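You operate a simulated robot arm through the tools that you are given. There is no shell and no other tool.

The job below is to be done with a simulated robot arm. You get a single attempt, and the scene is never put back.

Task
Refill the valve block, then open the red wheel fully.
Fine: fill till the glass tube is full; black valve shut and green valve open before the blue one opens; green valve shut after it is full; the blue valve stays open; spill nothing.

Only the result counts: the job must be done as asked and must still hold three seconds after the hand-in. Knocking over, shifting, dropping, spilling or breaking anything else fails it.

Robot
A 6-joint arm with a two-finger gripper, fixed in place. Base frame: the origin is at the foot of the arm, x ahead of it, y to its left, z up. Units: mm, degrees, N and s.
With the tool pointing down near the work surface it reaches from about 380 to 860 mm from the base axis. Its first joint turns from -166.0 to 166.0 degrees. Payload 2.45 kg.
The tool frame sits at the grasp point between the pads (the TCP): z along the fingers, y along the line on which they close. The tips reach 20 mm beyond it. Largest opening 140 mm; the body of the gripper starts 168 mm behind the TCP.
Orientation is that of the tool frame in the base frame, as a unit quaternion [w, x, y, z]. With the fingers straight down and closing along the base's y, the tool's x points along the base's -x, its y along +y and its z along -z.

Tools
- The arm moves only by the tool servo_tool. Its argument "commands" is a list of rows, each a list of 3 entries, a list of its own where there are three numbers: the shift along the base's x, y, z in mm, then the turn, a rotation vector about the base's x, y, z in degrees, then the gripper command, from -1 (shut) to 1 (fully open), values between in proportion. In form: [[[dx, dy, dz], [rx, ry, rz], hand], ...]. A call has 1 to 20 rows; each row shifts and turns the commanded pose from where the row before left it. Rows are played at 5 a second. More than 50 mm and 8.6 degrees between two rows, or a gripper value outside its range, and nothing of the call is played. Where a pose cannot be reached the arm comes as near as it can. A force on the tool above 60 N (or 10 N above the force at the start of the call, whichever is more), or a blocked arm, ends the call early, and 0.2 s more pass. Each finger travels about 45 mm/s and halts on what it meets, pressing with about 44 N; the grip force reading is that of the motor and also rises with nothing between the fingers. The clock runs only during rows and for 0.2 s after the last one: add rows that do not move to give the fingers time. The reply holds the time, the measured pose of the TCP, the force on the tool along the base axes, the opening and the grip force, in the units named above and with some noise, with the torque about the TCP (base axes, N m) and any sound that the robot's microphone picked up, and new pictures: "views" is both (left out), scene, wrist or none.
- Cameras (640 x 400 px; columns grow to the right, rows downward): "scene" is fixed at [219.9, -500.9, 1956.6]; the picture's right is [0.99, -0.12, 0.00], its down [-0.08, -0.68, -0.73] and it looks along [0.09, 0.72, -0.69] (base axes); focal length 332 px, centre (320, 200). "wrist" rides on the gripper at [78, 11, -209] in the tool frame; the picture's right is [-0.14, 0.99, 0.00], its down [-0.92, -0.13, -0.37] and it looks along [-0.37, -0.05, 0.93] (tool axes); focal length 280 px, centre (320, 200). There is no depth. A picture from a camera that has moved, and an enlarged one, comes with that camera's place and axes in the base frame and with its lens.
- raise_lower(by): slides the trunk up (or, below 0, down) by that many mm; the arm rides with it, the base frame stays. It gives what a move gives, with no picture.
- enlarge(camera, box): a new picture of the part [left, top, right, bottom] of that camera's present view, enlarged. It takes no simulated time.
- job_done(): hands the job in; it is judged then, once.

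Nothing tells you positions but the pictures and the camera data. Unless the task says otherwise, let go and move clear before handing in.

The tools are called after "Emit:" as a command line: name --argument value ..., lists and objects as JSON in quotes. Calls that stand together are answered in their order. servo_tool: Moves the arm, as the interface text tells. Its arguments: {"type":"object","properties":{"commands":{"type":"array"},"views":{"type":"string","enum":["both","scene","wrist","none"]}},"required":["commands"]} The other tools are called the same way: raise_lower (by) slides the trunk up or down; enlarge (camera, box) takes an enlarged picture of a part of a camera's view; job_done () hands the job in.

At the start:

```text
time_s: 0.0
tool_pos: [292.7, 278.3, 1597.3]
tcp_rot: [0.0, -0.001, 1.0, 0.0]
contact_force: [-1.4, 0.5, -1.2]
moment: [0.02, -0.02, -0.02]
finger_gap: 139.9
grip_force: 0.1
trunk travel left (down, up): [-175.0, 55.0]
```

scene: 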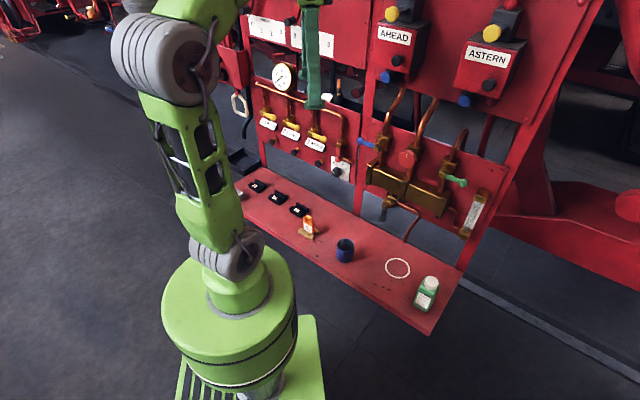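
wrist: 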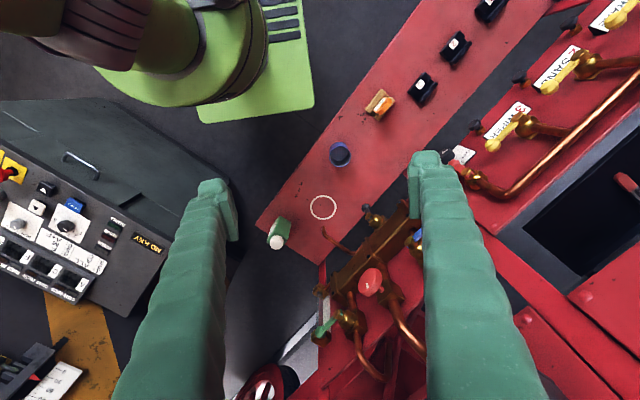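

I see a red panel with a brass valve block (blue, red, green, black handles), a shelf with a green bottle and a blue cup, and a white ring mark. I'll look closer before moving anything.

Emit:
enlarge --camera "scene" --box '[340, 90, 500, 190]'

Emit:
enlarge --camera "scene" --box '[340, 170, 500, 270]'

Emit:
enlarge --camera "scene" --box '[220, 60, 380, 160]'

Emit:
enlarge --camera "scene" --box '[220, 150, 380, 250]'

Emit:
enlarge --camera "wrist" --box '[260, 180, 440, 400]'

```text
4.00 times, centred on (420, 140) of scene
camera zoom: at [219.9, -500.9, 1956.6], right [0.99, -0.12, 0.0], down [-0.08, -0.68, -0.73], along [0.09, 0.72, -0.69], focal length 1330 px, centre (-80, 440)
```

zoom: 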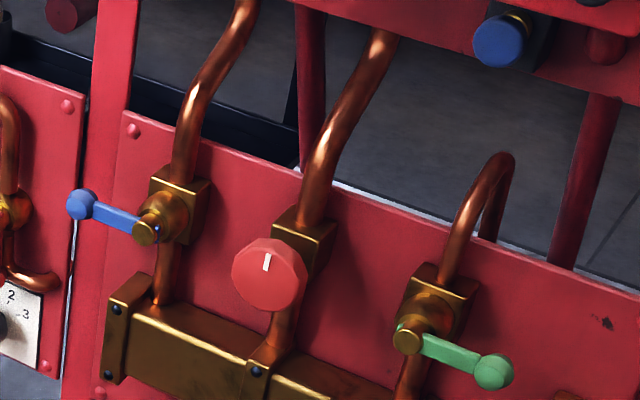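

```text
4.00 times, centred on (420, 220) of scene
camera zoom: at [219.9, -500.9, 1956.6], right [0.99, -0.12, 0.0], down [-0.08, -0.68, -0.73], along [0.09, 0.72, -0.69], focal length 1330 px, centre (-80, 120)
```

zoom: 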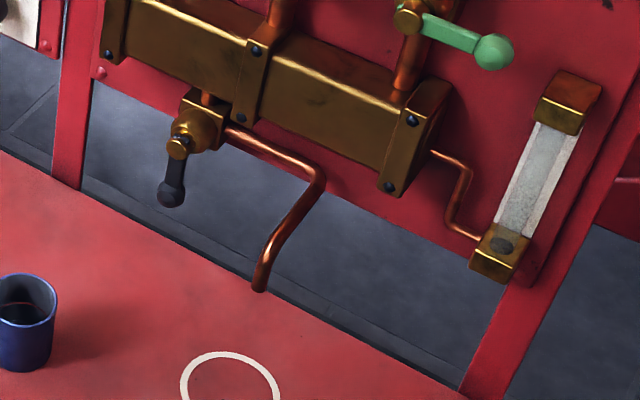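

```text
4.00 times, centred on (300, 110) of scene
camera zoom: at [219.9, -500.9, 1956.6], right [0.99, -0.12, 0.0], down [-0.08, -0.68, -0.73], along [0.09, 0.72, -0.69], focal length 1330 px, centre (400, 560)
```

zoom: 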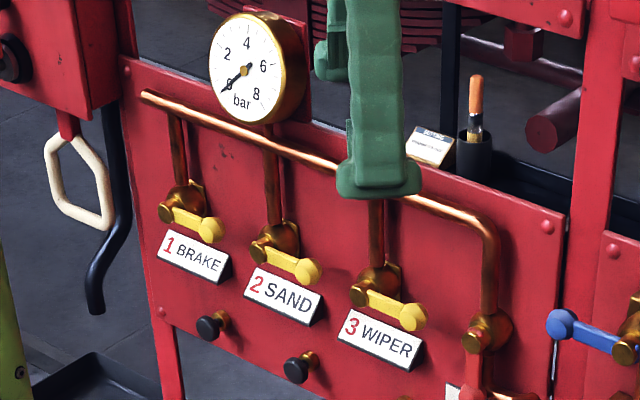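

```text
4.00 times, centred on (300, 200) of scene
camera zoom: at [219.9, -500.9, 1956.6], right [0.99, -0.12, 0.0], down [-0.08, -0.68, -0.73], along [0.09, 0.72, -0.69], focal length 1330 px, centre (400, 200)
```

zoom: 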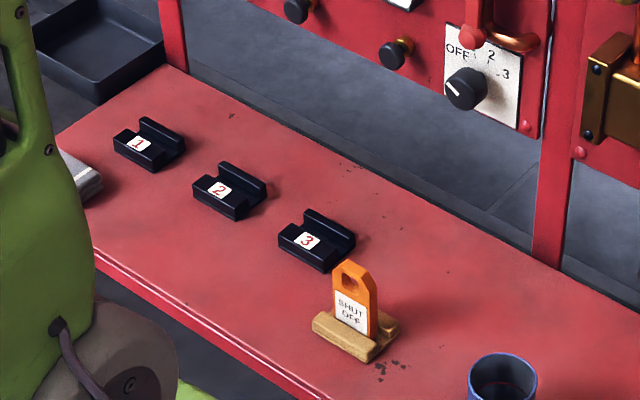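

```text
1.82 times, centred on (350, 290) of wrist
camera zoom: at [213.0, 288.3, 1806.3], right [0.14, 0.99, 0.0], down [0.92, -0.13, 0.37], along [0.37, -0.05, -0.93], focal length 510 px, centre (266, 36)
```

zoom: 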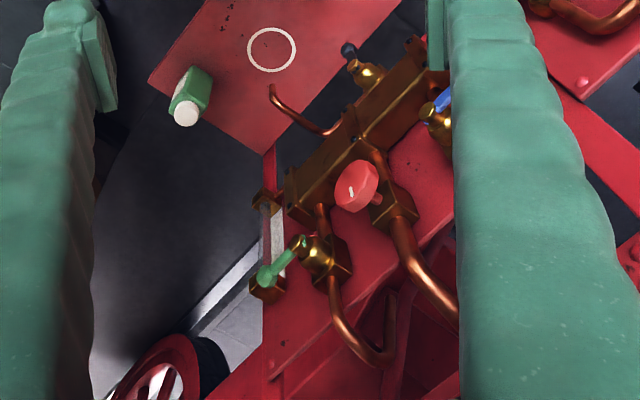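

The valve block sits on a panel running roughly along (0.7,-0.7,0), with its handles near z≈1290 and x+y≈970. Next I'll turn the tool to face that panel while staying well back, so the wrist camera gets a close look.

Emit:
servo_tool --commands '[[[0, 0, -40], [0, 0, 7.5], -1], [[0, 0, -40], [0, 0, 7.5], -1], [[0, 0, -40], [0, 0, 7.5], -1], [[0, 0, -40], [0, 0, 7.5], -1], [[0, 0, -40], [0, 0, 7.5], -1], [[0, 0, -30], [0, 0, 7.5], -1]]'

```text
time_s: 1.4
tool_pos: [296.8, 278.6, 1366.7]
tcp_rot: [0.0, -0.384, 0.923, 0.0]
contact_force: [-0.2, 0.1, 1.0]
moment: [-0.04, 0.01, 0.0]
finger_gap: 15.4
grip_force: 0.1
trunk travel left (down, up): [-175.0, 55.0]
camera wrist: at [232.8, 230.6, 1575.2], right [-0.61, 0.8, 0.0], down [0.74, 0.56, 0.37], along [0.29, 0.22, -0.93], focal length 280 px, centre (320, 200)
```

scene: 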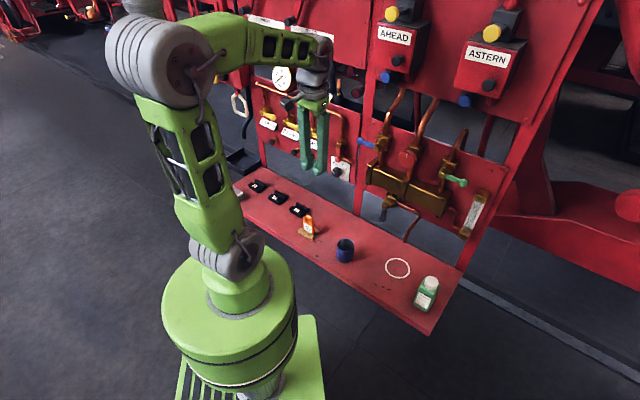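
wrist: 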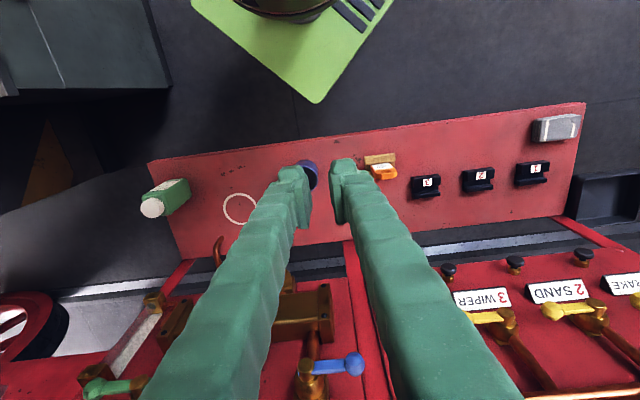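

The tool is now aligned with the panel at 45°. I'll pitch it to horizontal, facing the valve block from a safe distance.

Emit:
servo_tool --commands '[[[15, -7, -15], [5.8, -5.8, 0], -1], [[15, -7, -15], [5.8, -5.8, 0], -1], [[15, -7, -15], [5.8, -5.8, 0], -1], [[15, -7, -15], [5.8, -5.8, 0], -1], [[15, -7, -15], [5.8, -5.8, 0], -1], [[15, -7, -15], [5.8, -5.8, 0], -1], [[16, -8, -15], [5.8, -5.8, 0], -1], [[16, -8, -15], [5.8, -5.8, 0], -1], [[16, -8, -15], [5.8, -5.8, 0], -1], [[16, -8, -15], [5.8, -5.8, 0], -1], [[16, -8, -15], [5.8, -5.8, 0], -1]]'

```text
time_s: 3.8
tool_pos: [628.5, 267.5, 1345.0]
tcp_rot: [0.649, -0.268, 0.656, 0.277]
contact_force: [1.1, 0.2, -0.3]
moment: [-0.01, 0.01, 0.04]
finger_gap: 0.0
grip_force: 29.2
out of reach, approached as far as the arm can: row 4, 5, 6, 7, 8, 9, 10, 11
trunk travel left (down, up): [-175.0, 55.0]
camera wrist: at [472.6, 126.5, 1267.4], right [-0.7, 0.7, 0.15], down [-0.16, -0.36, 0.92], along [0.69, 0.62, 0.36], focal length 280 px, centre (320, 200)
```

scene: 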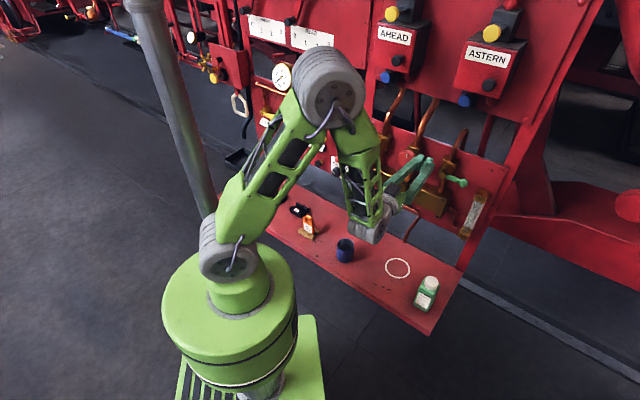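
wrist: 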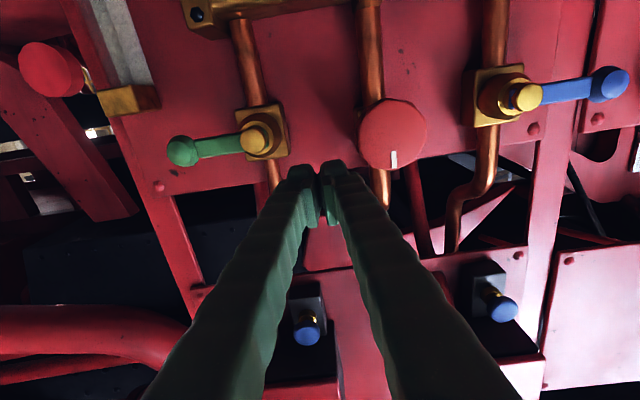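

The arm went as near to the commanded pose as it could: the TCP is about 50 mm short of the levers, between red and green. I'll make a small retreat move to check how commands continue from here, and zoom the wrist view.

Emit:
servo_tool --commands '[[[0, 0, 20], [0, 0, 0], -1]]'

Emit:
enlarge --camera "scene" --box '[340, 130, 500, 230]'

```text
time_s: 4.2
tool_pos: [628.8, 268.3, 1366.8]
tcp_rot: [0.655, -0.27, 0.652, 0.271]
contact_force: [-0.4, -0.3, -0.6]
moment: [0.05, 0.0, 0.0]
finger_gap: 0.0
grip_force: 29.0
trunk travel left (down, up): [-175.0, 55.0]
camera wrist: at [471.8, 128.2, 1286.9], right [-0.7, 0.7, 0.14], down [-0.17, -0.35, 0.92], along [0.69, 0.62, 0.37], focal length 280 px, centre (320, 200)
```

scene: 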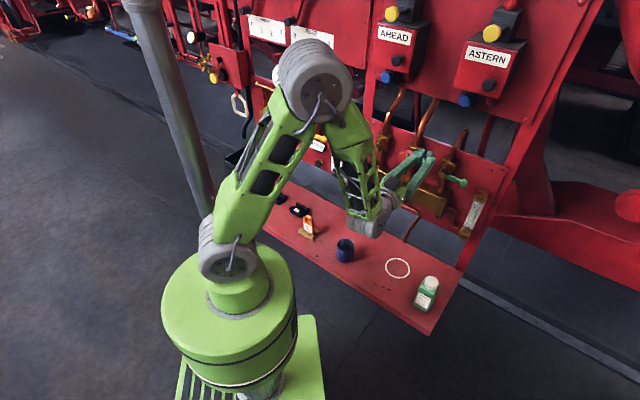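
wrist: 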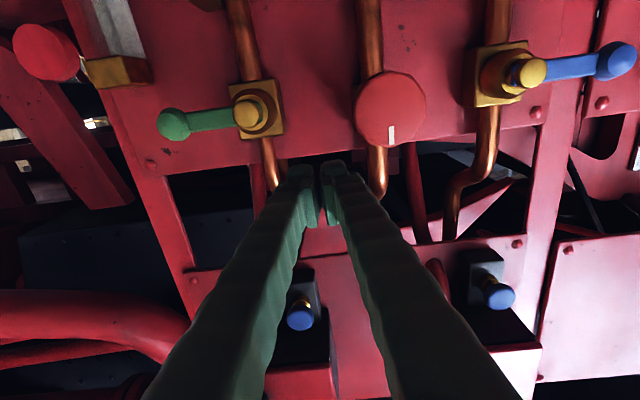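

```text
4.00 times, centred on (420, 180) of scene
camera zoom: at [219.9, -500.9, 1956.6], right [0.99, -0.12, 0.0], down [-0.08, -0.68, -0.73], along [0.09, 0.72, -0.69], focal length 1330 px, centre (-80, 280)
```

zoom: 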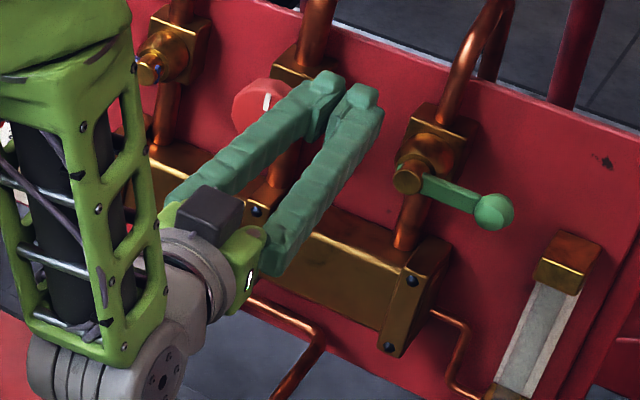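

Moves continue from the measured pose. I now have the hubs at about z≈1299, laterally blue 75 / red 190 / green 304. I'll back off and lower the trunk to inspect the black valve and gauge tube.

Emit:
servo_tool --commands '[[[-18, -18, 0], [0, 0, 0], -1], [[-18, -18, 0], [0, 0, 0], -1]]' --views "none"

Emit:
raise_lower --by -120

Emit:
servo_tool --commands '[[[0, 0, 0], [0, 0, 0], -1]]'

```text
time_s: 4.8
tool_pos: [602.5, 231.3, 1364.4]
tcp_rot: [0.654, -0.271, 0.652, 0.272]
contact_force: [-0.2, 0.9, -0.6]
moment: [-0.01, 0.0, 0.05]
finger_gap: 0.1
grip_force: 29.2
out of reach, approached as far as the arm can: row 2
trunk travel left (down, up): [-175.0, 55.0]
```

```text
time_s: 6.3
tool_pos: [603.3, 231.8, 1244.7]
tcp_rot: [0.654, -0.271, 0.652, 0.272]
contact_force: [0.3, -0.4, -0.2]
moment: [-0.02, 0.0, 0.02]
finger_gap: 0.0
grip_force: 29.3
trunk travel left (down, up): [-55.0, 175.0]
```

```text
time_s: 6.7
tool_pos: [602.4, 232.2, 1243.8]
tcp_rot: [0.654, -0.271, 0.652, 0.271]
contact_force: [-0.1, -0.1, -0.4]
moment: [0.01, 0.01, 0.02]
finger_gap: 0.2
grip_force: 29.7
trunk travel left (down, up): [-55.0, 175.0]
camera wrist: at [447.0, 90.9, 1166.4], right [-0.7, 0.7, 0.14], down [-0.17, -0.35, 0.92], along [0.69, 0.62, 0.37], focal length 280 px, centre (320, 200)
```

scene: 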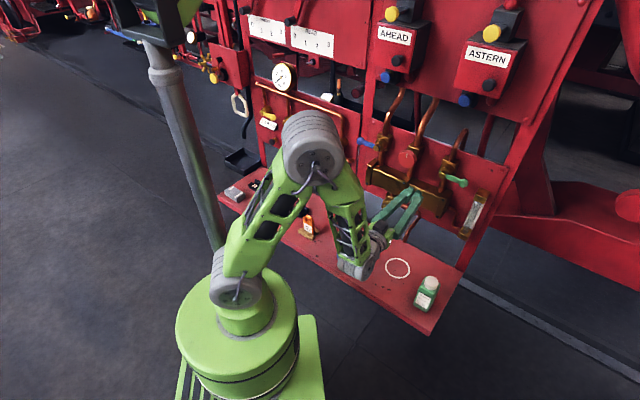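
wrist: 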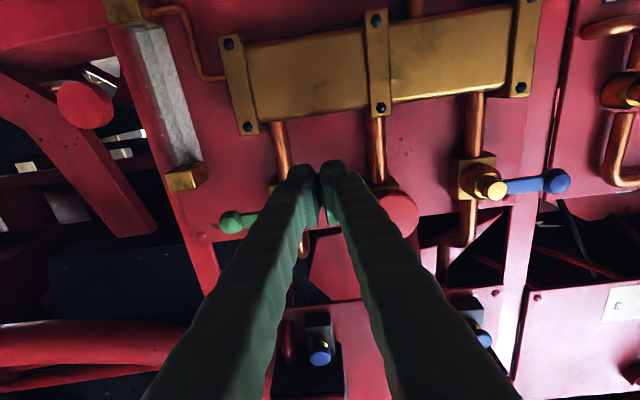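

The manifold and tube are visible. I'll roll the tool 180° so the wrist camera sits on top looking down, which is better for the black valve and for shelf clearance.

Emit:
servo_tool --commands '[[[0, 0, 0], [6, 6, 0], -1], [[0, 0, 0], [6, 6, 0], -1], [[0, 0, 0], [6, 6, 0], -1], [[0, 0, 0], [6, 6, 0], -1], [[0, 0, 0], [6, 6, 0], -1], [[0, 0, 0], [6, 6, 0], -1], [[0, 0, 0], [6, 6, 0], -1], [[0, 0, 0], [6, 6, 0], -1], [[0, 0, 0], [6, 6, 0], -1], [[0, 0, 0], [6, 6, 0], -1]]'

```text
time_s: 8.9
tool_pos: [603.1, 232.5, 1245.7]
tcp_rot: [0.298, 0.241, 0.663, 0.643]
contact_force: [-0.7, -0.1, 0.2]
moment: [-0.03, 0.0, 0.01]
finger_gap: 0.0
grip_force: 29.2
trunk travel left (down, up): [-55.0, 175.0]
camera wrist: at [398.9, 139.1, 1248.6], right [0.03, -0.04, 1.0], down [0.4, -0.92, -0.05], along [0.92, 0.4, -0.02], focal length 280 px, centre (320, 200)
```

scene: 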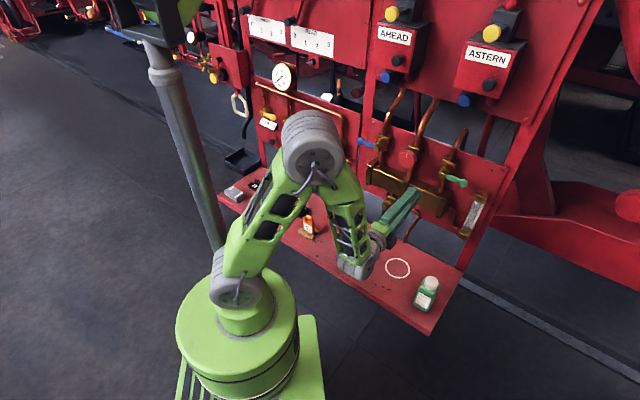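
wrist: 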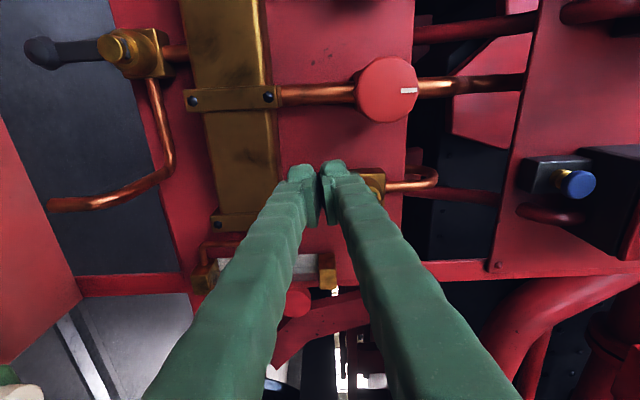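

In this view the black lever lies along its pipe (open), while blue and green are crosswise to theirs (shut). I'll continue the roll so the camera ends up on top.

Emit:
servo_tool --commands '[[[0, 0, 0], [6, 6, 0], -1], [[0, 0, 0], [6, 6, 0], -1], [[0, 0, 0], [6, 6, 0], -1], [[0, 0, 0], [6, 6, 0], -1], [[0, 0, 0], [6, 6, 0], -1], [[0, 0, 0], [6, 6, 0], -1], [[0, 0, 0], [6, 6, 0], -1], [[0, 0, 0], [6, 6, 0], -1], [[0, 0, 0], [6, 6, 0], -1], [[0, 0, 0], [6, 6, 0], -1], [[0, 0, 0], [6, 6, 0], -1]]'

```text
time_s: 11.3
tool_pos: [603.4, 231.7, 1246.3]
tcp_rot: [-0.26, 0.65, 0.281, 0.656]
contact_force: [-0.8, -1.1, -0.8]
moment: [-0.01, -0.03, 0.0]
finger_gap: 0.0
grip_force: 29.8
trunk travel left (down, up): [-55.0, 175.0]
camera wrist: at [461.1, 77.3, 1324.4], right [0.7, -0.7, -0.11], down [-0.33, -0.19, -0.92], along [0.63, 0.68, -0.37], focal length 280 px, centre (320, 200)
```

scene: 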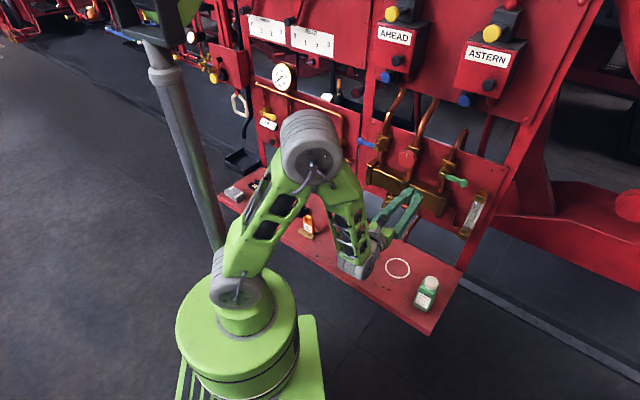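
wrist: 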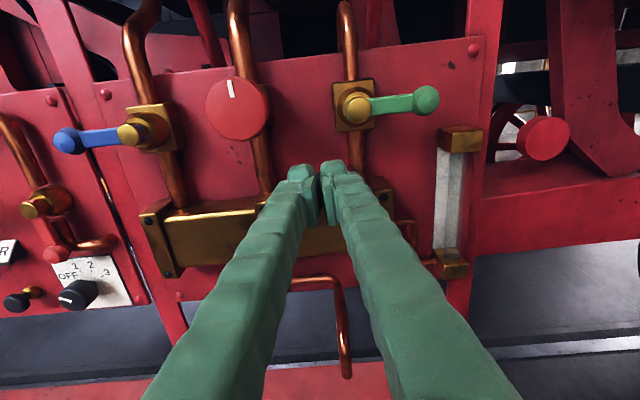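

Now I have an upright, clear view of the block. I'll zoom in on the handles and tube.

Emit:
enlarge --camera "wrist" --box '[40, 50, 360, 250]'

Emit:
enlarge --camera "wrist" --box '[320, 70, 580, 290]'

```text
2.00 times, centred on (200, 150) of wrist
camera zoom: at [461.1, 77.3, 1324.4], right [0.7, -0.7, -0.11], down [-0.33, -0.19, -0.92], along [0.63, 0.68, -0.37], focal length 561 px, centre (560, 300)
```

zoom: 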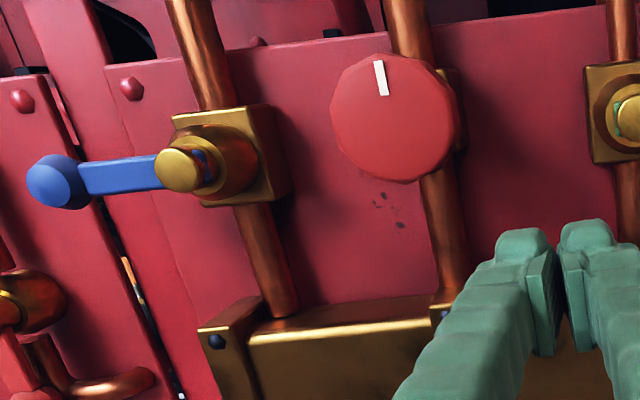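

```text
1.82 times, centred on (450, 180) of wrist
camera zoom: at [461.1, 77.3, 1324.4], right [0.7, -0.7, -0.11], down [-0.33, -0.19, -0.92], along [0.63, 0.68, -0.37], focal length 510 px, centre (84, 236)
```

zoom: 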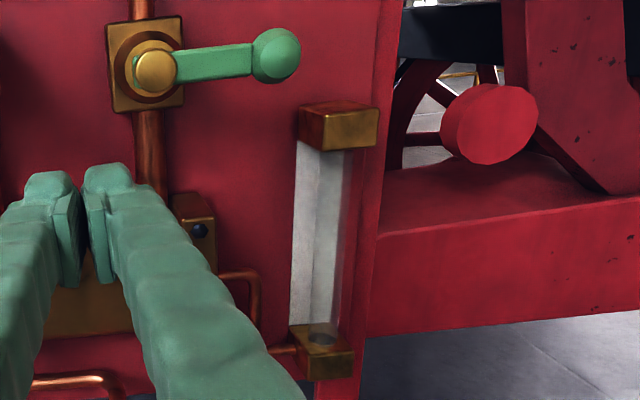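

The view confirms flat levers with ball ends, an empty tube, and the red wheel's mark pointing up. The black valve comes first, so I'll shift left, pitch the tool slightly down and lower to look at it.

Emit:
raise_lower --by -55

Emit:
servo_tool --commands '[[[-20, 20, 0], [-4.7, 4.7, 0], -1], [[-20, 20, 0], [-4.7, 4.7, 0], -1], [[-20, 20, 0], [-4.7, 4.7, 0], -1], [[-20, 20, 0], [0, 0, 0], -1], [[-4, 4, -25], [0, 0, 0], -1], [[0, 0, -25], [0, 0, 0], -1], [[0, 0, 0], [0, 0, 0], -1]]'

```text
time_s: 12.3
tool_pos: [604.4, 230.8, 1189.7]
tcp_rot: [-0.261, 0.65, 0.282, 0.656]
contact_force: [0.1, -0.2, 0.0]
moment: [0.0, -0.02, 0.02]
finger_gap: 0.0
grip_force: 29.8
trunk travel left (down, up): [0.0, 230.0]
```

```text
time_s: 13.9
tool_pos: [557.9, 326.9, 1151.6]
tcp_rot: [-0.211, 0.752, 0.326, 0.532]
contact_force: [0.5, -0.3, -0.3]
moment: [0.02, -0.05, -0.04]
finger_gap: 0.0
grip_force: 29.1
out of reach, approached as far as the arm can: row 1, 2, 4, 5, 6
trunk travel left (down, up): [0.0, 230.0]
camera wrist: at [443.8, 201.1, 1297.4], right [0.68, -0.73, -0.1], down [-0.54, -0.4, -0.74], along [0.5, 0.56, -0.67], focal length 280 px, centre (320, 200)
```

scene: 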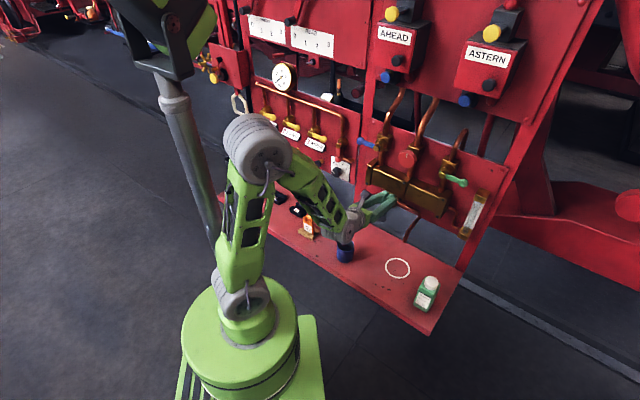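
wrist: 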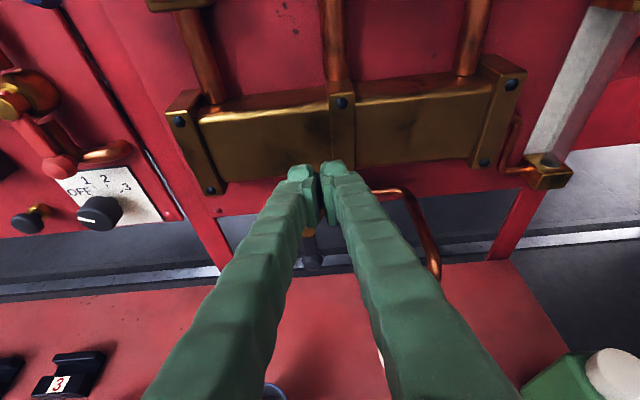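

The black lever hangs at lateral ≈140, z≈1003. I'll part the fingers to about 50 mm, move level with it and descend in front before reaching in.

Emit:
servo_tool --commands '[[[-8, 8, 0], [0, 0, 0], -0.286], [[-8, 8, -10], [0, 0, 0], -0.286], [[0, 0, -30], [0, 0, 0], -0.286], [[0, 0, -30], [0, 0, 0], -0.286], [[0, 0, -30], [0, 0, 0], -0.286], [[0, 0, 0], [0, 0, 0], -0.286]]'

```text
time_s: 15.3
tool_pos: [557.9, 348.0, 1052.8]
tcp_rot: [-0.211, 0.753, 0.327, 0.531]
contact_force: [0.3, -0.1, -0.7]
moment: [0.01, -0.04, 0.02]
finger_gap: 50.0
grip_force: 0.0
out of reach, approached as far as the arm can: row 1, 2, 3
trunk travel left (down, up): [0.0, 230.0]
camera wrist: at [442.7, 222.3, 1198.0], right [0.68, -0.73, -0.1], down [-0.54, -0.4, -0.74], along [0.5, 0.56, -0.66], focal length 280 px, centre (320, 200)
```

scene: 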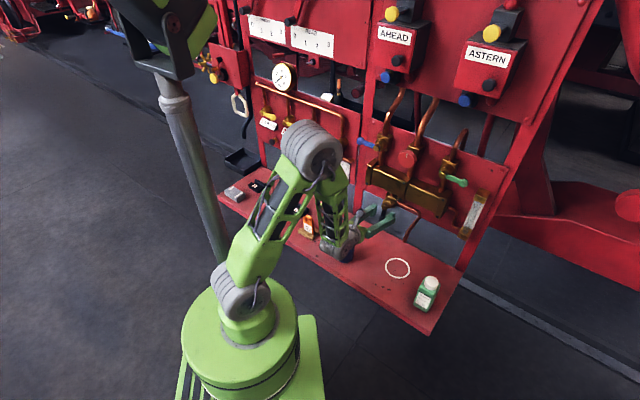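
wrist: 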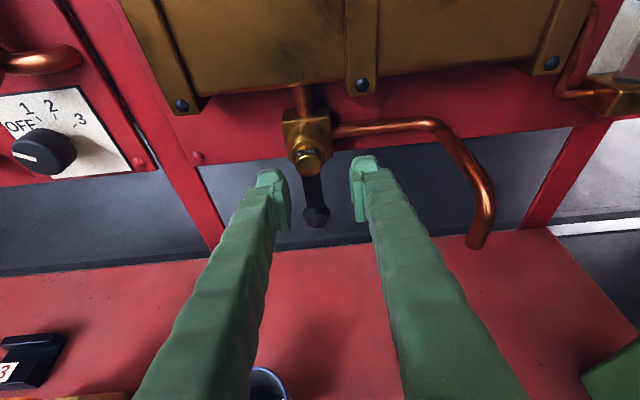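

Clear view: the black lever hangs between the parted fingers. I'll lower and advance so the lever sits between the pads.

Emit:
servo_tool --commands '[[[-6, 6, -20], [0, 0, 0], -0.286], [[0, 0, -22], [0, 0, 0], -0.286], [[10, 10, 0], [0, 0, 0], -0.286], [[11, 11, 0], [0, 0, 0], -0.286], [[0, 0, 0], [0, 0, 0], -0.286]]'

```text
time_s: 16.5
tool_pos: [571.7, 374.7, 1012.5]
tcp_rot: [-0.211, 0.753, 0.326, 0.532]
contact_force: [0.0, 0.6, -0.6]
moment: [0.01, 0.02, 0.0]
finger_gap: 49.8
grip_force: 0.0
trunk travel left (down, up): [0.0, 230.0]
camera wrist: at [456.4, 248.8, 1158.1], right [0.68, -0.73, -0.1], down [-0.54, -0.4, -0.74], along [0.5, 0.56, -0.66], focal length 280 px, centre (320, 200)
```

scene: 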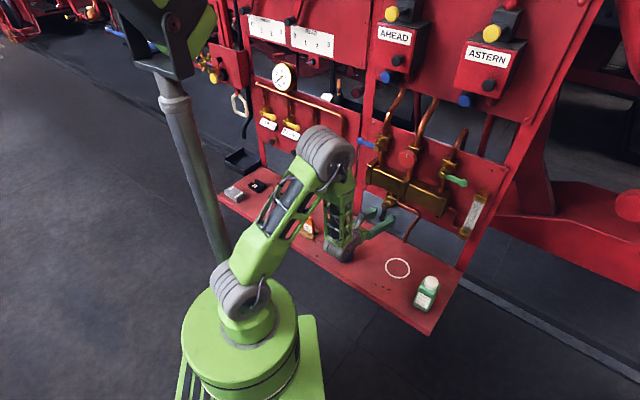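
wrist: 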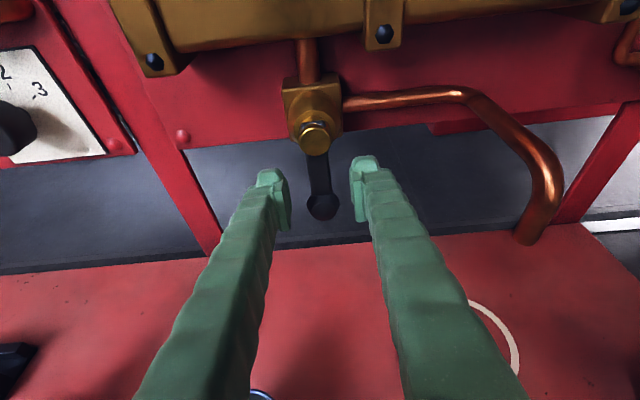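

The lever is between the pads. I'll nudge it left gently to learn which direction it turns.

Emit:
servo_tool --commands '[[[-4.2, 4.2, 0], [0, 0, 0], -0.286], [[-4.2, 4.2, 0], [0, 0, 0], -0.286], [[-3.5, 3.5, 0], [0, 0, 0], -0.286], [[-3.5, 3.5, 0], [0, 0, 0], -0.286], [[-3.5, 3.5, 0], [0, 0, 0], -0.286], [[-3.5, 3.5, 0], [0, 0, 0], -0.286]]'

```text
time_s: 17.9
tool_pos: [565.4, 378.3, 1013.1]
tcp_rot: [-0.215, 0.751, 0.329, 0.531]
contact_force: [0.1, -0.3, 0.5]
moment: [0.0, -0.04, -0.01]
finger_gap: 50.1
grip_force: 0.0
out of reach, approached as far as the arm can: row 2, 3, 4, 5, 6
trunk travel left (down, up): [0.0, 230.0]
camera wrist: at [453.3, 251.3, 1158.4], right [0.68, -0.72, -0.1], down [-0.54, -0.4, -0.74], along [0.49, 0.56, -0.66], focal length 280 px, centre (320, 200)
```

scene: 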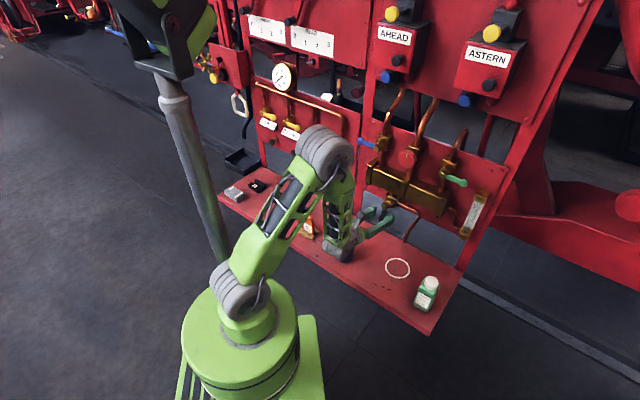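
wrist: 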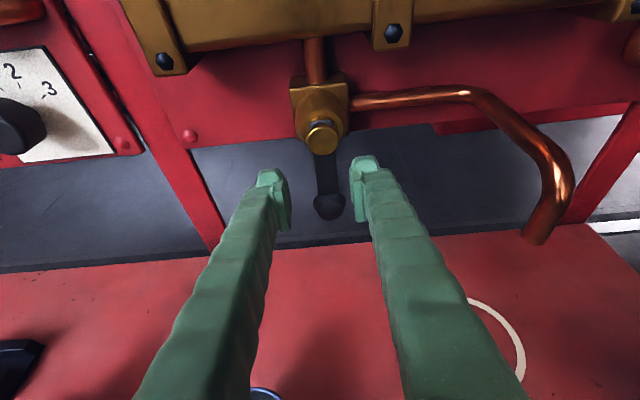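

Moving left ran into the arm's inner reach limit, not the valve. I'll pitch the tool further down, which moves the wrist outward, and push again.

Emit:
servo_tool --commands '[[[2, -2, 0], [-4.7, 4.7, 0], -0.286], [[0, 0, 0], [-4.7, 4.7, 0], -0.286], [[0, 0, 0], [-4.7, 4.7, 0], -0.286], [[-4.2, 4.2, 0], [0, 0, 0], -0.286], [[-4.2, 4.2, 0], [0, 0, 0], -0.286], [[-4.2, 4.2, 0], [0, 0, 0], -0.286], [[-4.2, 4.2, 0], [0, 0, 0], -0.286], [[-4.2, 4.2, 0], [0, 0, 0], -0.286]]'

```text
time_s: 19.7
tool_pos: [548.3, 396.2, 1011.7]
tcp_rot: [-0.158, 0.832, 0.362, 0.39]
contact_force: [4.7, -11.2, -3.6]
moment: [0.12, 0.34, -0.17]
finger_gap: 57.0
grip_force: 5.2
trunk travel left (down, up): [0.0, 230.0]
camera wrist: at [477.9, 311.2, 1206.9], right [0.66, -0.75, -0.09], down [-0.69, -0.55, -0.47], along [0.3, 0.37, -0.88], focal length 280 px, centre (320, 200)
```

scene: 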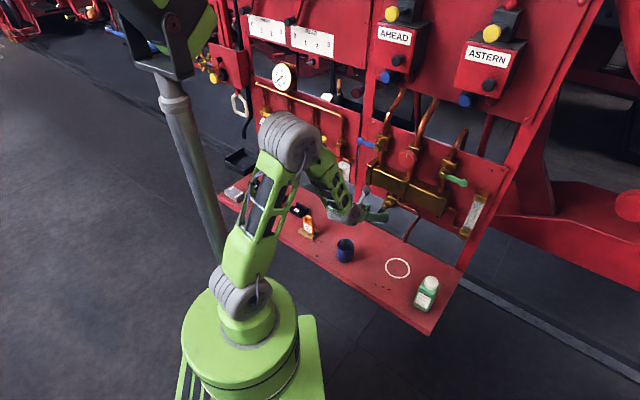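
wrist: 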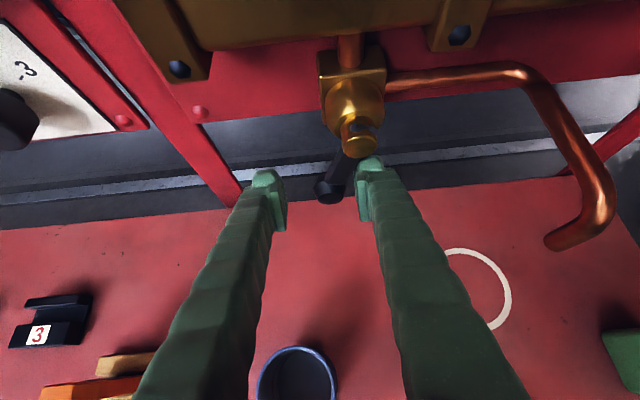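

The black lever is turning left (about 25° so far). I'll align the tool roll with the lever, grip it, and then swing it along its arc.

Emit:
servo_tool --commands '[[[2.1, -2.1, 3], [5.9, 5.9, 0], -0.286], [[2.1, -2.1, 3], [5.9, 5.9, 0], -0.286], [[2.1, -2.1, 4], [5.9, 5.9, 0], -0.286], [[0, 0, 0], [0, 0, 0], -1], [[0, 0, 0], [0, 0, 0], -1], [[0, 0, 0], [0, 0, 0], -1], [[0, 0, 0], [0, 0, 0], -1], [[0, 0, 0], [0, 0, 0], -1]]'

```text
time_s: 21.5
tool_pos: [555.0, 389.7, 1020.3]
tcp_rot: [-0.334, 0.85, 0.266, 0.31]
contact_force: [12.7, -11.6, -13.3]
moment: [0.39, 0.99, 0.03]
finger_gap: 19.6
grip_force: 44.7
trunk travel left (down, up): [0.0, 230.0]
camera wrist: at [539.4, 249.4, 1193.7], right [0.56, -0.66, -0.49], down [-0.83, -0.42, -0.38], along [0.05, 0.62, -0.78], focal length 280 px, centre (320, 200)
```

scene: 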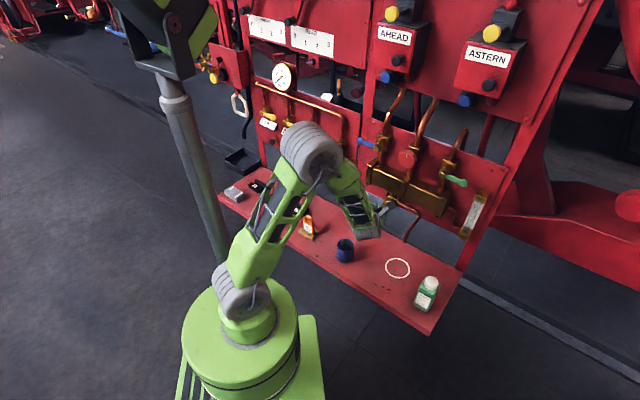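
wrist: 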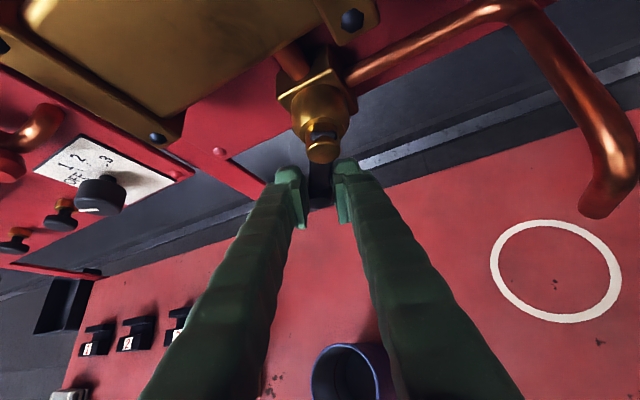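

The lever is gripped. I'll swing it along the arc about its hub, four steps first.

Emit:
servo_tool --commands '[[[-4.5, 4.5, 3.6], [5.66, 5.66, 0], -1], [[-4.2, 4.2, 4.4], [5.66, 5.66, 0], -1], [[-3.7, 3.7, 5.2], [5.66, 5.66, 0], -1], [[-3.1, 3.1, 5.9], [5.66, 5.66, 0], -1]]'

```text
time_s: 22.6
tool_pos: [543.0, 400.2, 1036.8]
tcp_rot: [-0.533, 0.816, 0.124, 0.187]
contact_force: [7.1, -26.2, -7.6]
moment: [0.6, 0.59, -0.86]
finger_gap: 18.6
grip_force: 43.6
trunk travel left (down, up): [0.0, 230.0]
stopped in row 4: the force on the tool passed its limit at 62 N (the readings are from after the stop); the commanded pose is now the measured one
camera wrist: at [580.8, 204.3, 1137.9], right [0.27, -0.4, -0.88], down [-0.94, -0.29, -0.16], along [-0.19, 0.87, -0.45], focal length 280 px, centre (320, 200)
```

scene: 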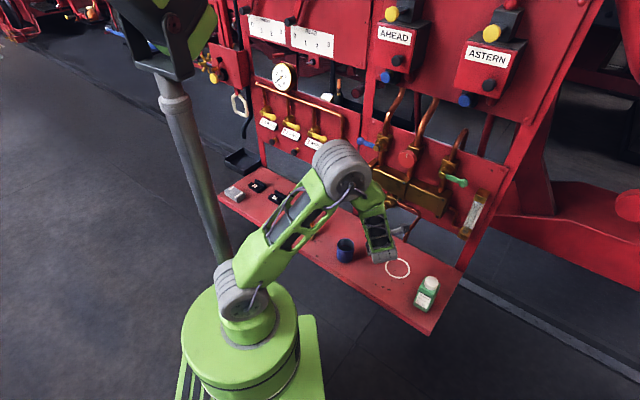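
wrist: 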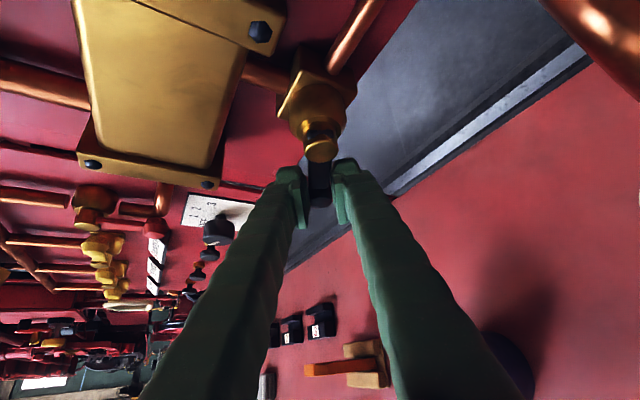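

The call stopped on force, likely because my hub-centre estimate made the tight grip pull along the lever. I'll loosen to a fork and keep turning.

Emit:
servo_tool --commands '[[[0, 0, 0], [0, 0, 0], -0.514], [[0, 0, 0], [0, 0, 0], -0.514], [[-2.8, 2.8, 5.7], [5.66, 5.66, 0], -0.514], [[-2.2, 2.2, 6.3], [5.66, 5.66, 0], -0.514], [[-1.6, 1.6, 6.6], [5.66, 5.66, 0], -0.514], [[-0.9, 0.9, 6.8], [5.66, 5.66, 0], -0.514]]'

```text
time_s: 24.0
tool_pos: [534.1, 411.6, 1064.6]
tcp_rot: [-0.697, 0.715, -0.018, 0.045]
contact_force: [2.6, -4.7, -7.0]
moment: [-0.27, 0.02, 0.05]
finger_gap: 39.4
grip_force: 4.0
trunk travel left (down, up): [0.0, 230.0]
camera wrist: at [591.9, 196.0, 1060.9], right [-0.1, -0.01, -0.99], down [-0.95, -0.28, 0.1], along [-0.28, 0.96, 0.02], focal length 280 px, centre (320, 200)
```

scene: 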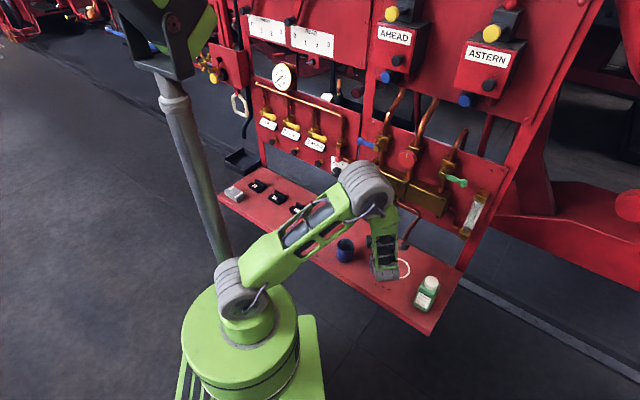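
wrist: 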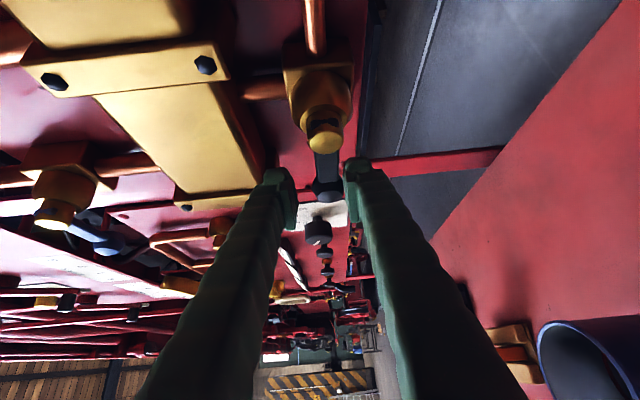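

The black lever is now nearly horizontal, pointing left. I'll push a little more to find its stop.

Emit:
servo_tool --commands '[[[0, 0, 4], [2.8, 2.8, 0], -0.514], [[0, 0, 4], [2.8, 2.8, 0], -0.514], [[0, 0, 4], [2.8, 2.8, 0], -0.514]]'

Emit:
enlarge --camera "wrist" --box '[240, 80, 400, 240]'

```text
time_s: 24.8
tool_pos: [535.5, 410.2, 1071.4]
tcp_rot: [0.742, -0.667, 0.076, 0.009]
contact_force: [6.1, -31.5, -38.0]
moment: [-1.5, -0.25, 0.04]
finger_gap: 57.0
grip_force: 17.7
trunk travel left (down, up): [0.0, 230.0]
camera wrist: at [589.5, 197.3, 1029.6], right [-0.25, 0.12, -0.96], down [-0.93, -0.3, 0.2], along [-0.26, 0.95, 0.19], focal length 280 px, centre (320, 200)
```

scene: 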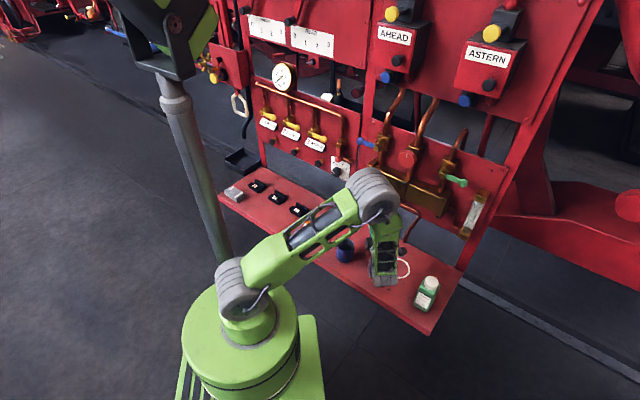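
wrist: 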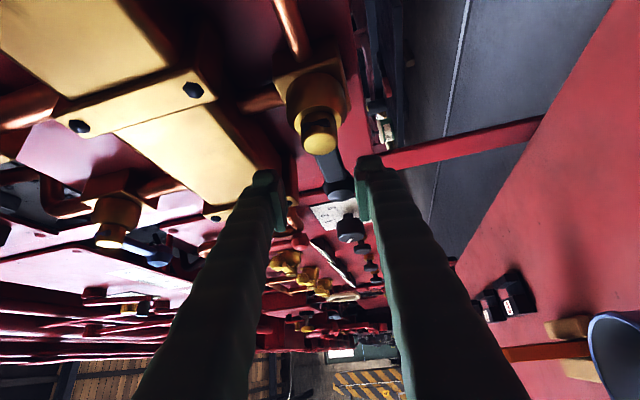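

```text
2.50 times, centred on (320, 160) of wrist
camera zoom: at [589.5, 197.3, 1029.6], right [-0.25, 0.12, -0.96], down [-0.93, -0.3, 0.2], along [-0.26, 0.95, 0.19], focal length 701 px, centre (320, 300)
```

zoom: 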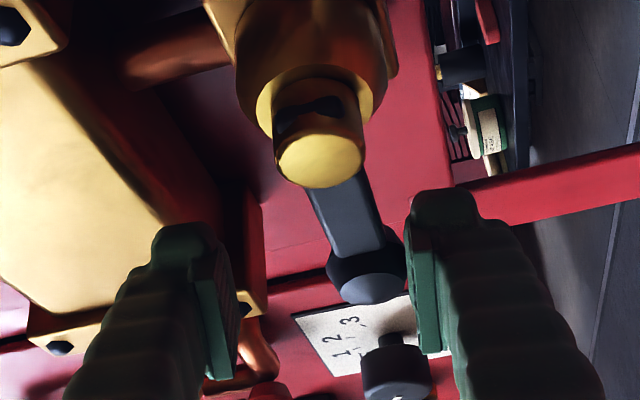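

The black valve hit its stop with the lever horizontal, so it is shut. I'll relieve the pressure, open the fingers and withdraw along the tool axis.

Emit:
servo_tool --commands '[[[0, 0, -6], [0, 0, 0], 0.0], [[0, 0, 0], [0, 0, 0], 0.0], [[0, 0, 0], [0, 0, 0], 0.0], [[-3, -30, -2], [0, 0, 0], 0.0], [[-3, -30, -2], [0, 0, 0], 0.0], [[-3, -30, -2], [0, 0, 0], 0.0], [[-3, -30, -2], [0, 0, 0], 0.0]]'

Emit:
enlarge --camera "scene" --box '[340, 130, 500, 230]'

```text
time_s: 26.4
tool_pos: [519.3, 293.3, 1060.8]
tcp_rot: [0.745, -0.663, 0.072, 0.008]
contact_force: [-0.2, -0.6, 0.1]
moment: [0.0, 0.02, -0.02]
finger_gap: 70.0
grip_force: 0.0
trunk travel left (down, up): [0.0, 230.0]
camera wrist: at [574.6, 81.2, 1018.1], right [-0.24, 0.13, -0.96], down [-0.93, -0.3, 0.19], along [-0.27, 0.94, 0.19], focal length 280 px, centre (320, 200)
```

scene: 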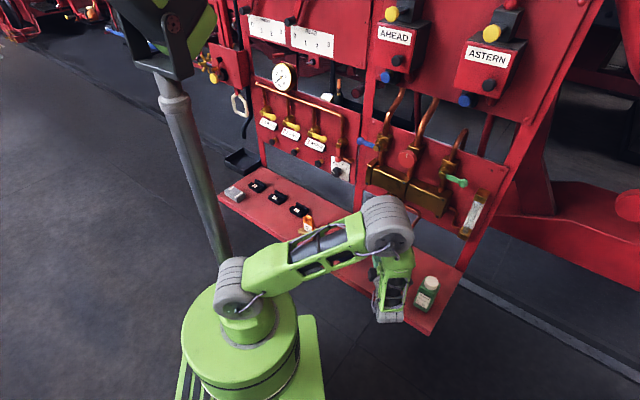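
wrist: 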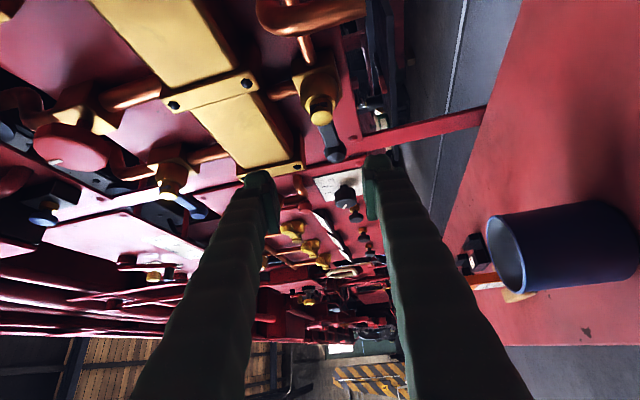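

```text
4.00 times, centred on (420, 180) of scene
camera zoom: at [219.9, -500.9, 1956.6], right [0.99, -0.12, 0.0], down [-0.08, -0.68, -0.73], along [0.09, 0.72, -0.69], focal length 1330 px, centre (-80, 280)
```

zoom: 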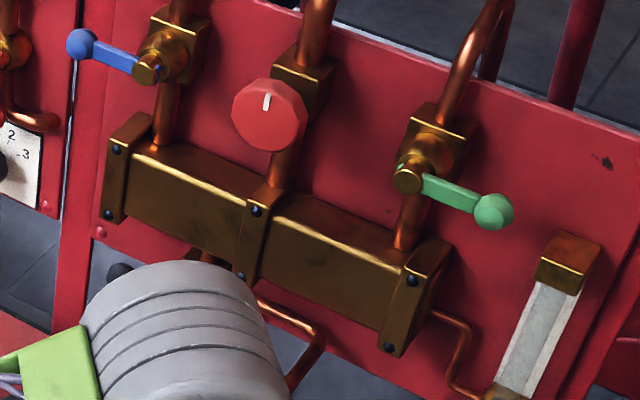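

Black is shut. Next is green: I'll raise the trunk, roll the tool back upright with the camera on top, and close the fingers so they can be used as a pusher.

Emit:
raise_lower --by 230

Emit:
servo_tool --commands '[[[0, 0, 0], [-6, -6, 0], -1], [[0, 0, 0], [-6, -6, 0], -1], [[4, -4, 0], [-6, -6, 0], -1], [[8, -8, 5], [-6, -6, 0], -1], [[8, -8, 5], [-6, -6, 0], -1], [[8, -8, 5], [-6, -6, 0], -1], [[8, -8, 5], [-6, -6, 0], -1], [[8, -8, 5], [-6, -6, 0], -1], [[8, -8, 5], [-6, -6, 0], -1], [[8, -8, 5], [-6, -6, 0], -1], [[8, -8, 5], [-6, -6, 0], -1], [[8, -8, 5], [0, 0, 0], -1], [[8, -8, 5], [0, 0, 0], -1]]'

```text
time_s: 28.8
tool_pos: [519.9, 294.3, 1291.3]
tcp_rot: [0.744, -0.664, 0.072, 0.008]
contact_force: [-0.3, -0.1, -0.3]
moment: [0.0, 0.01, -0.01]
finger_gap: 69.8
grip_force: 0.0
trunk travel left (down, up): [-230.0, 0.0]
```

```text
time_s: 31.6
tool_pos: [604.3, 210.1, 1340.5]
tcp_rot: [-0.206, 0.843, 0.33, 0.372]
contact_force: [0.8, -0.3, 0.6]
moment: [0.03, 0.01, -0.01]
finger_gap: 0.0
grip_force: 29.0
trunk travel left (down, up): [-230.0, 0.0]
camera wrist: at [546.9, 109.2, 1533.0], right [0.63, -0.75, -0.21], down [-0.74, -0.5, -0.46], along [0.24, 0.44, -0.87], focal length 280 px, centre (320, 200)
```

scene: 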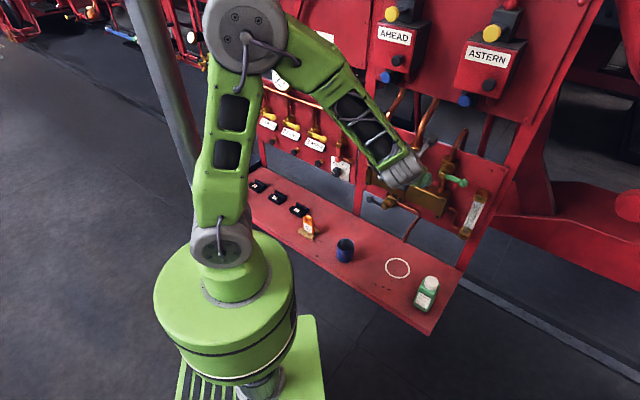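
wrist: 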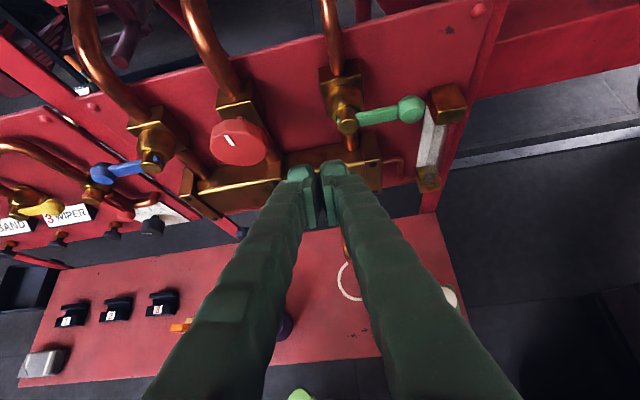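

The arm is poised in front of the green valve, whose hub I now place at lateral 307, depth 680, z 1299 with the lever pointing right. I'll position the closed fingers just above and in front of the green lever.

Emit:
servo_tool --commands '[[[32, -1.5, 2], [-4.2, -4.2, 0], -1], [[32, -1.5, 2], [4.9, -4.9, 0], -1], [[31, -1, 1], [0, 0, 0], -1], [[0, 0, 0], [0, 0, 0], -1]]'

```text
time_s: 32.6
tool_pos: [701.9, 206.9, 1347.3]
tcp_rot: [-0.184, 0.81, 0.339, 0.442]
contact_force: [-0.6, -0.4, 0.0]
moment: [-0.02, 0.04, 0.01]
finger_gap: 0.0
grip_force: 30.0
trunk travel left (down, up): [-230.0, 0.0]
camera wrist: at [613.5, 104.2, 1526.9], right [0.65, -0.75, -0.11], down [-0.66, -0.49, -0.57], along [0.37, 0.45, -0.81], focal length 280 px, centre (320, 200)
```

scene: 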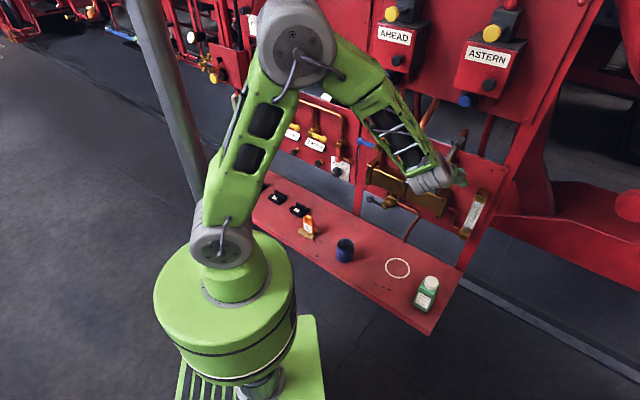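
wrist: 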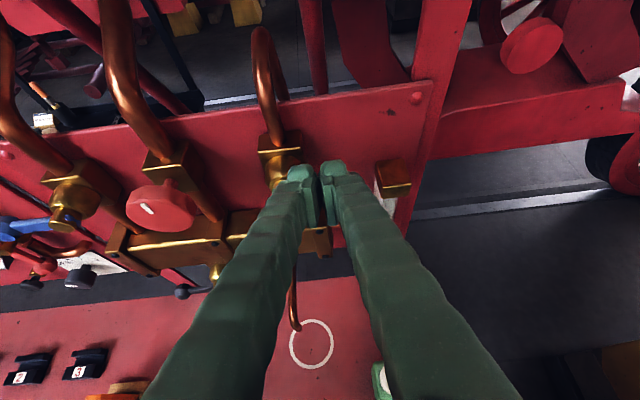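

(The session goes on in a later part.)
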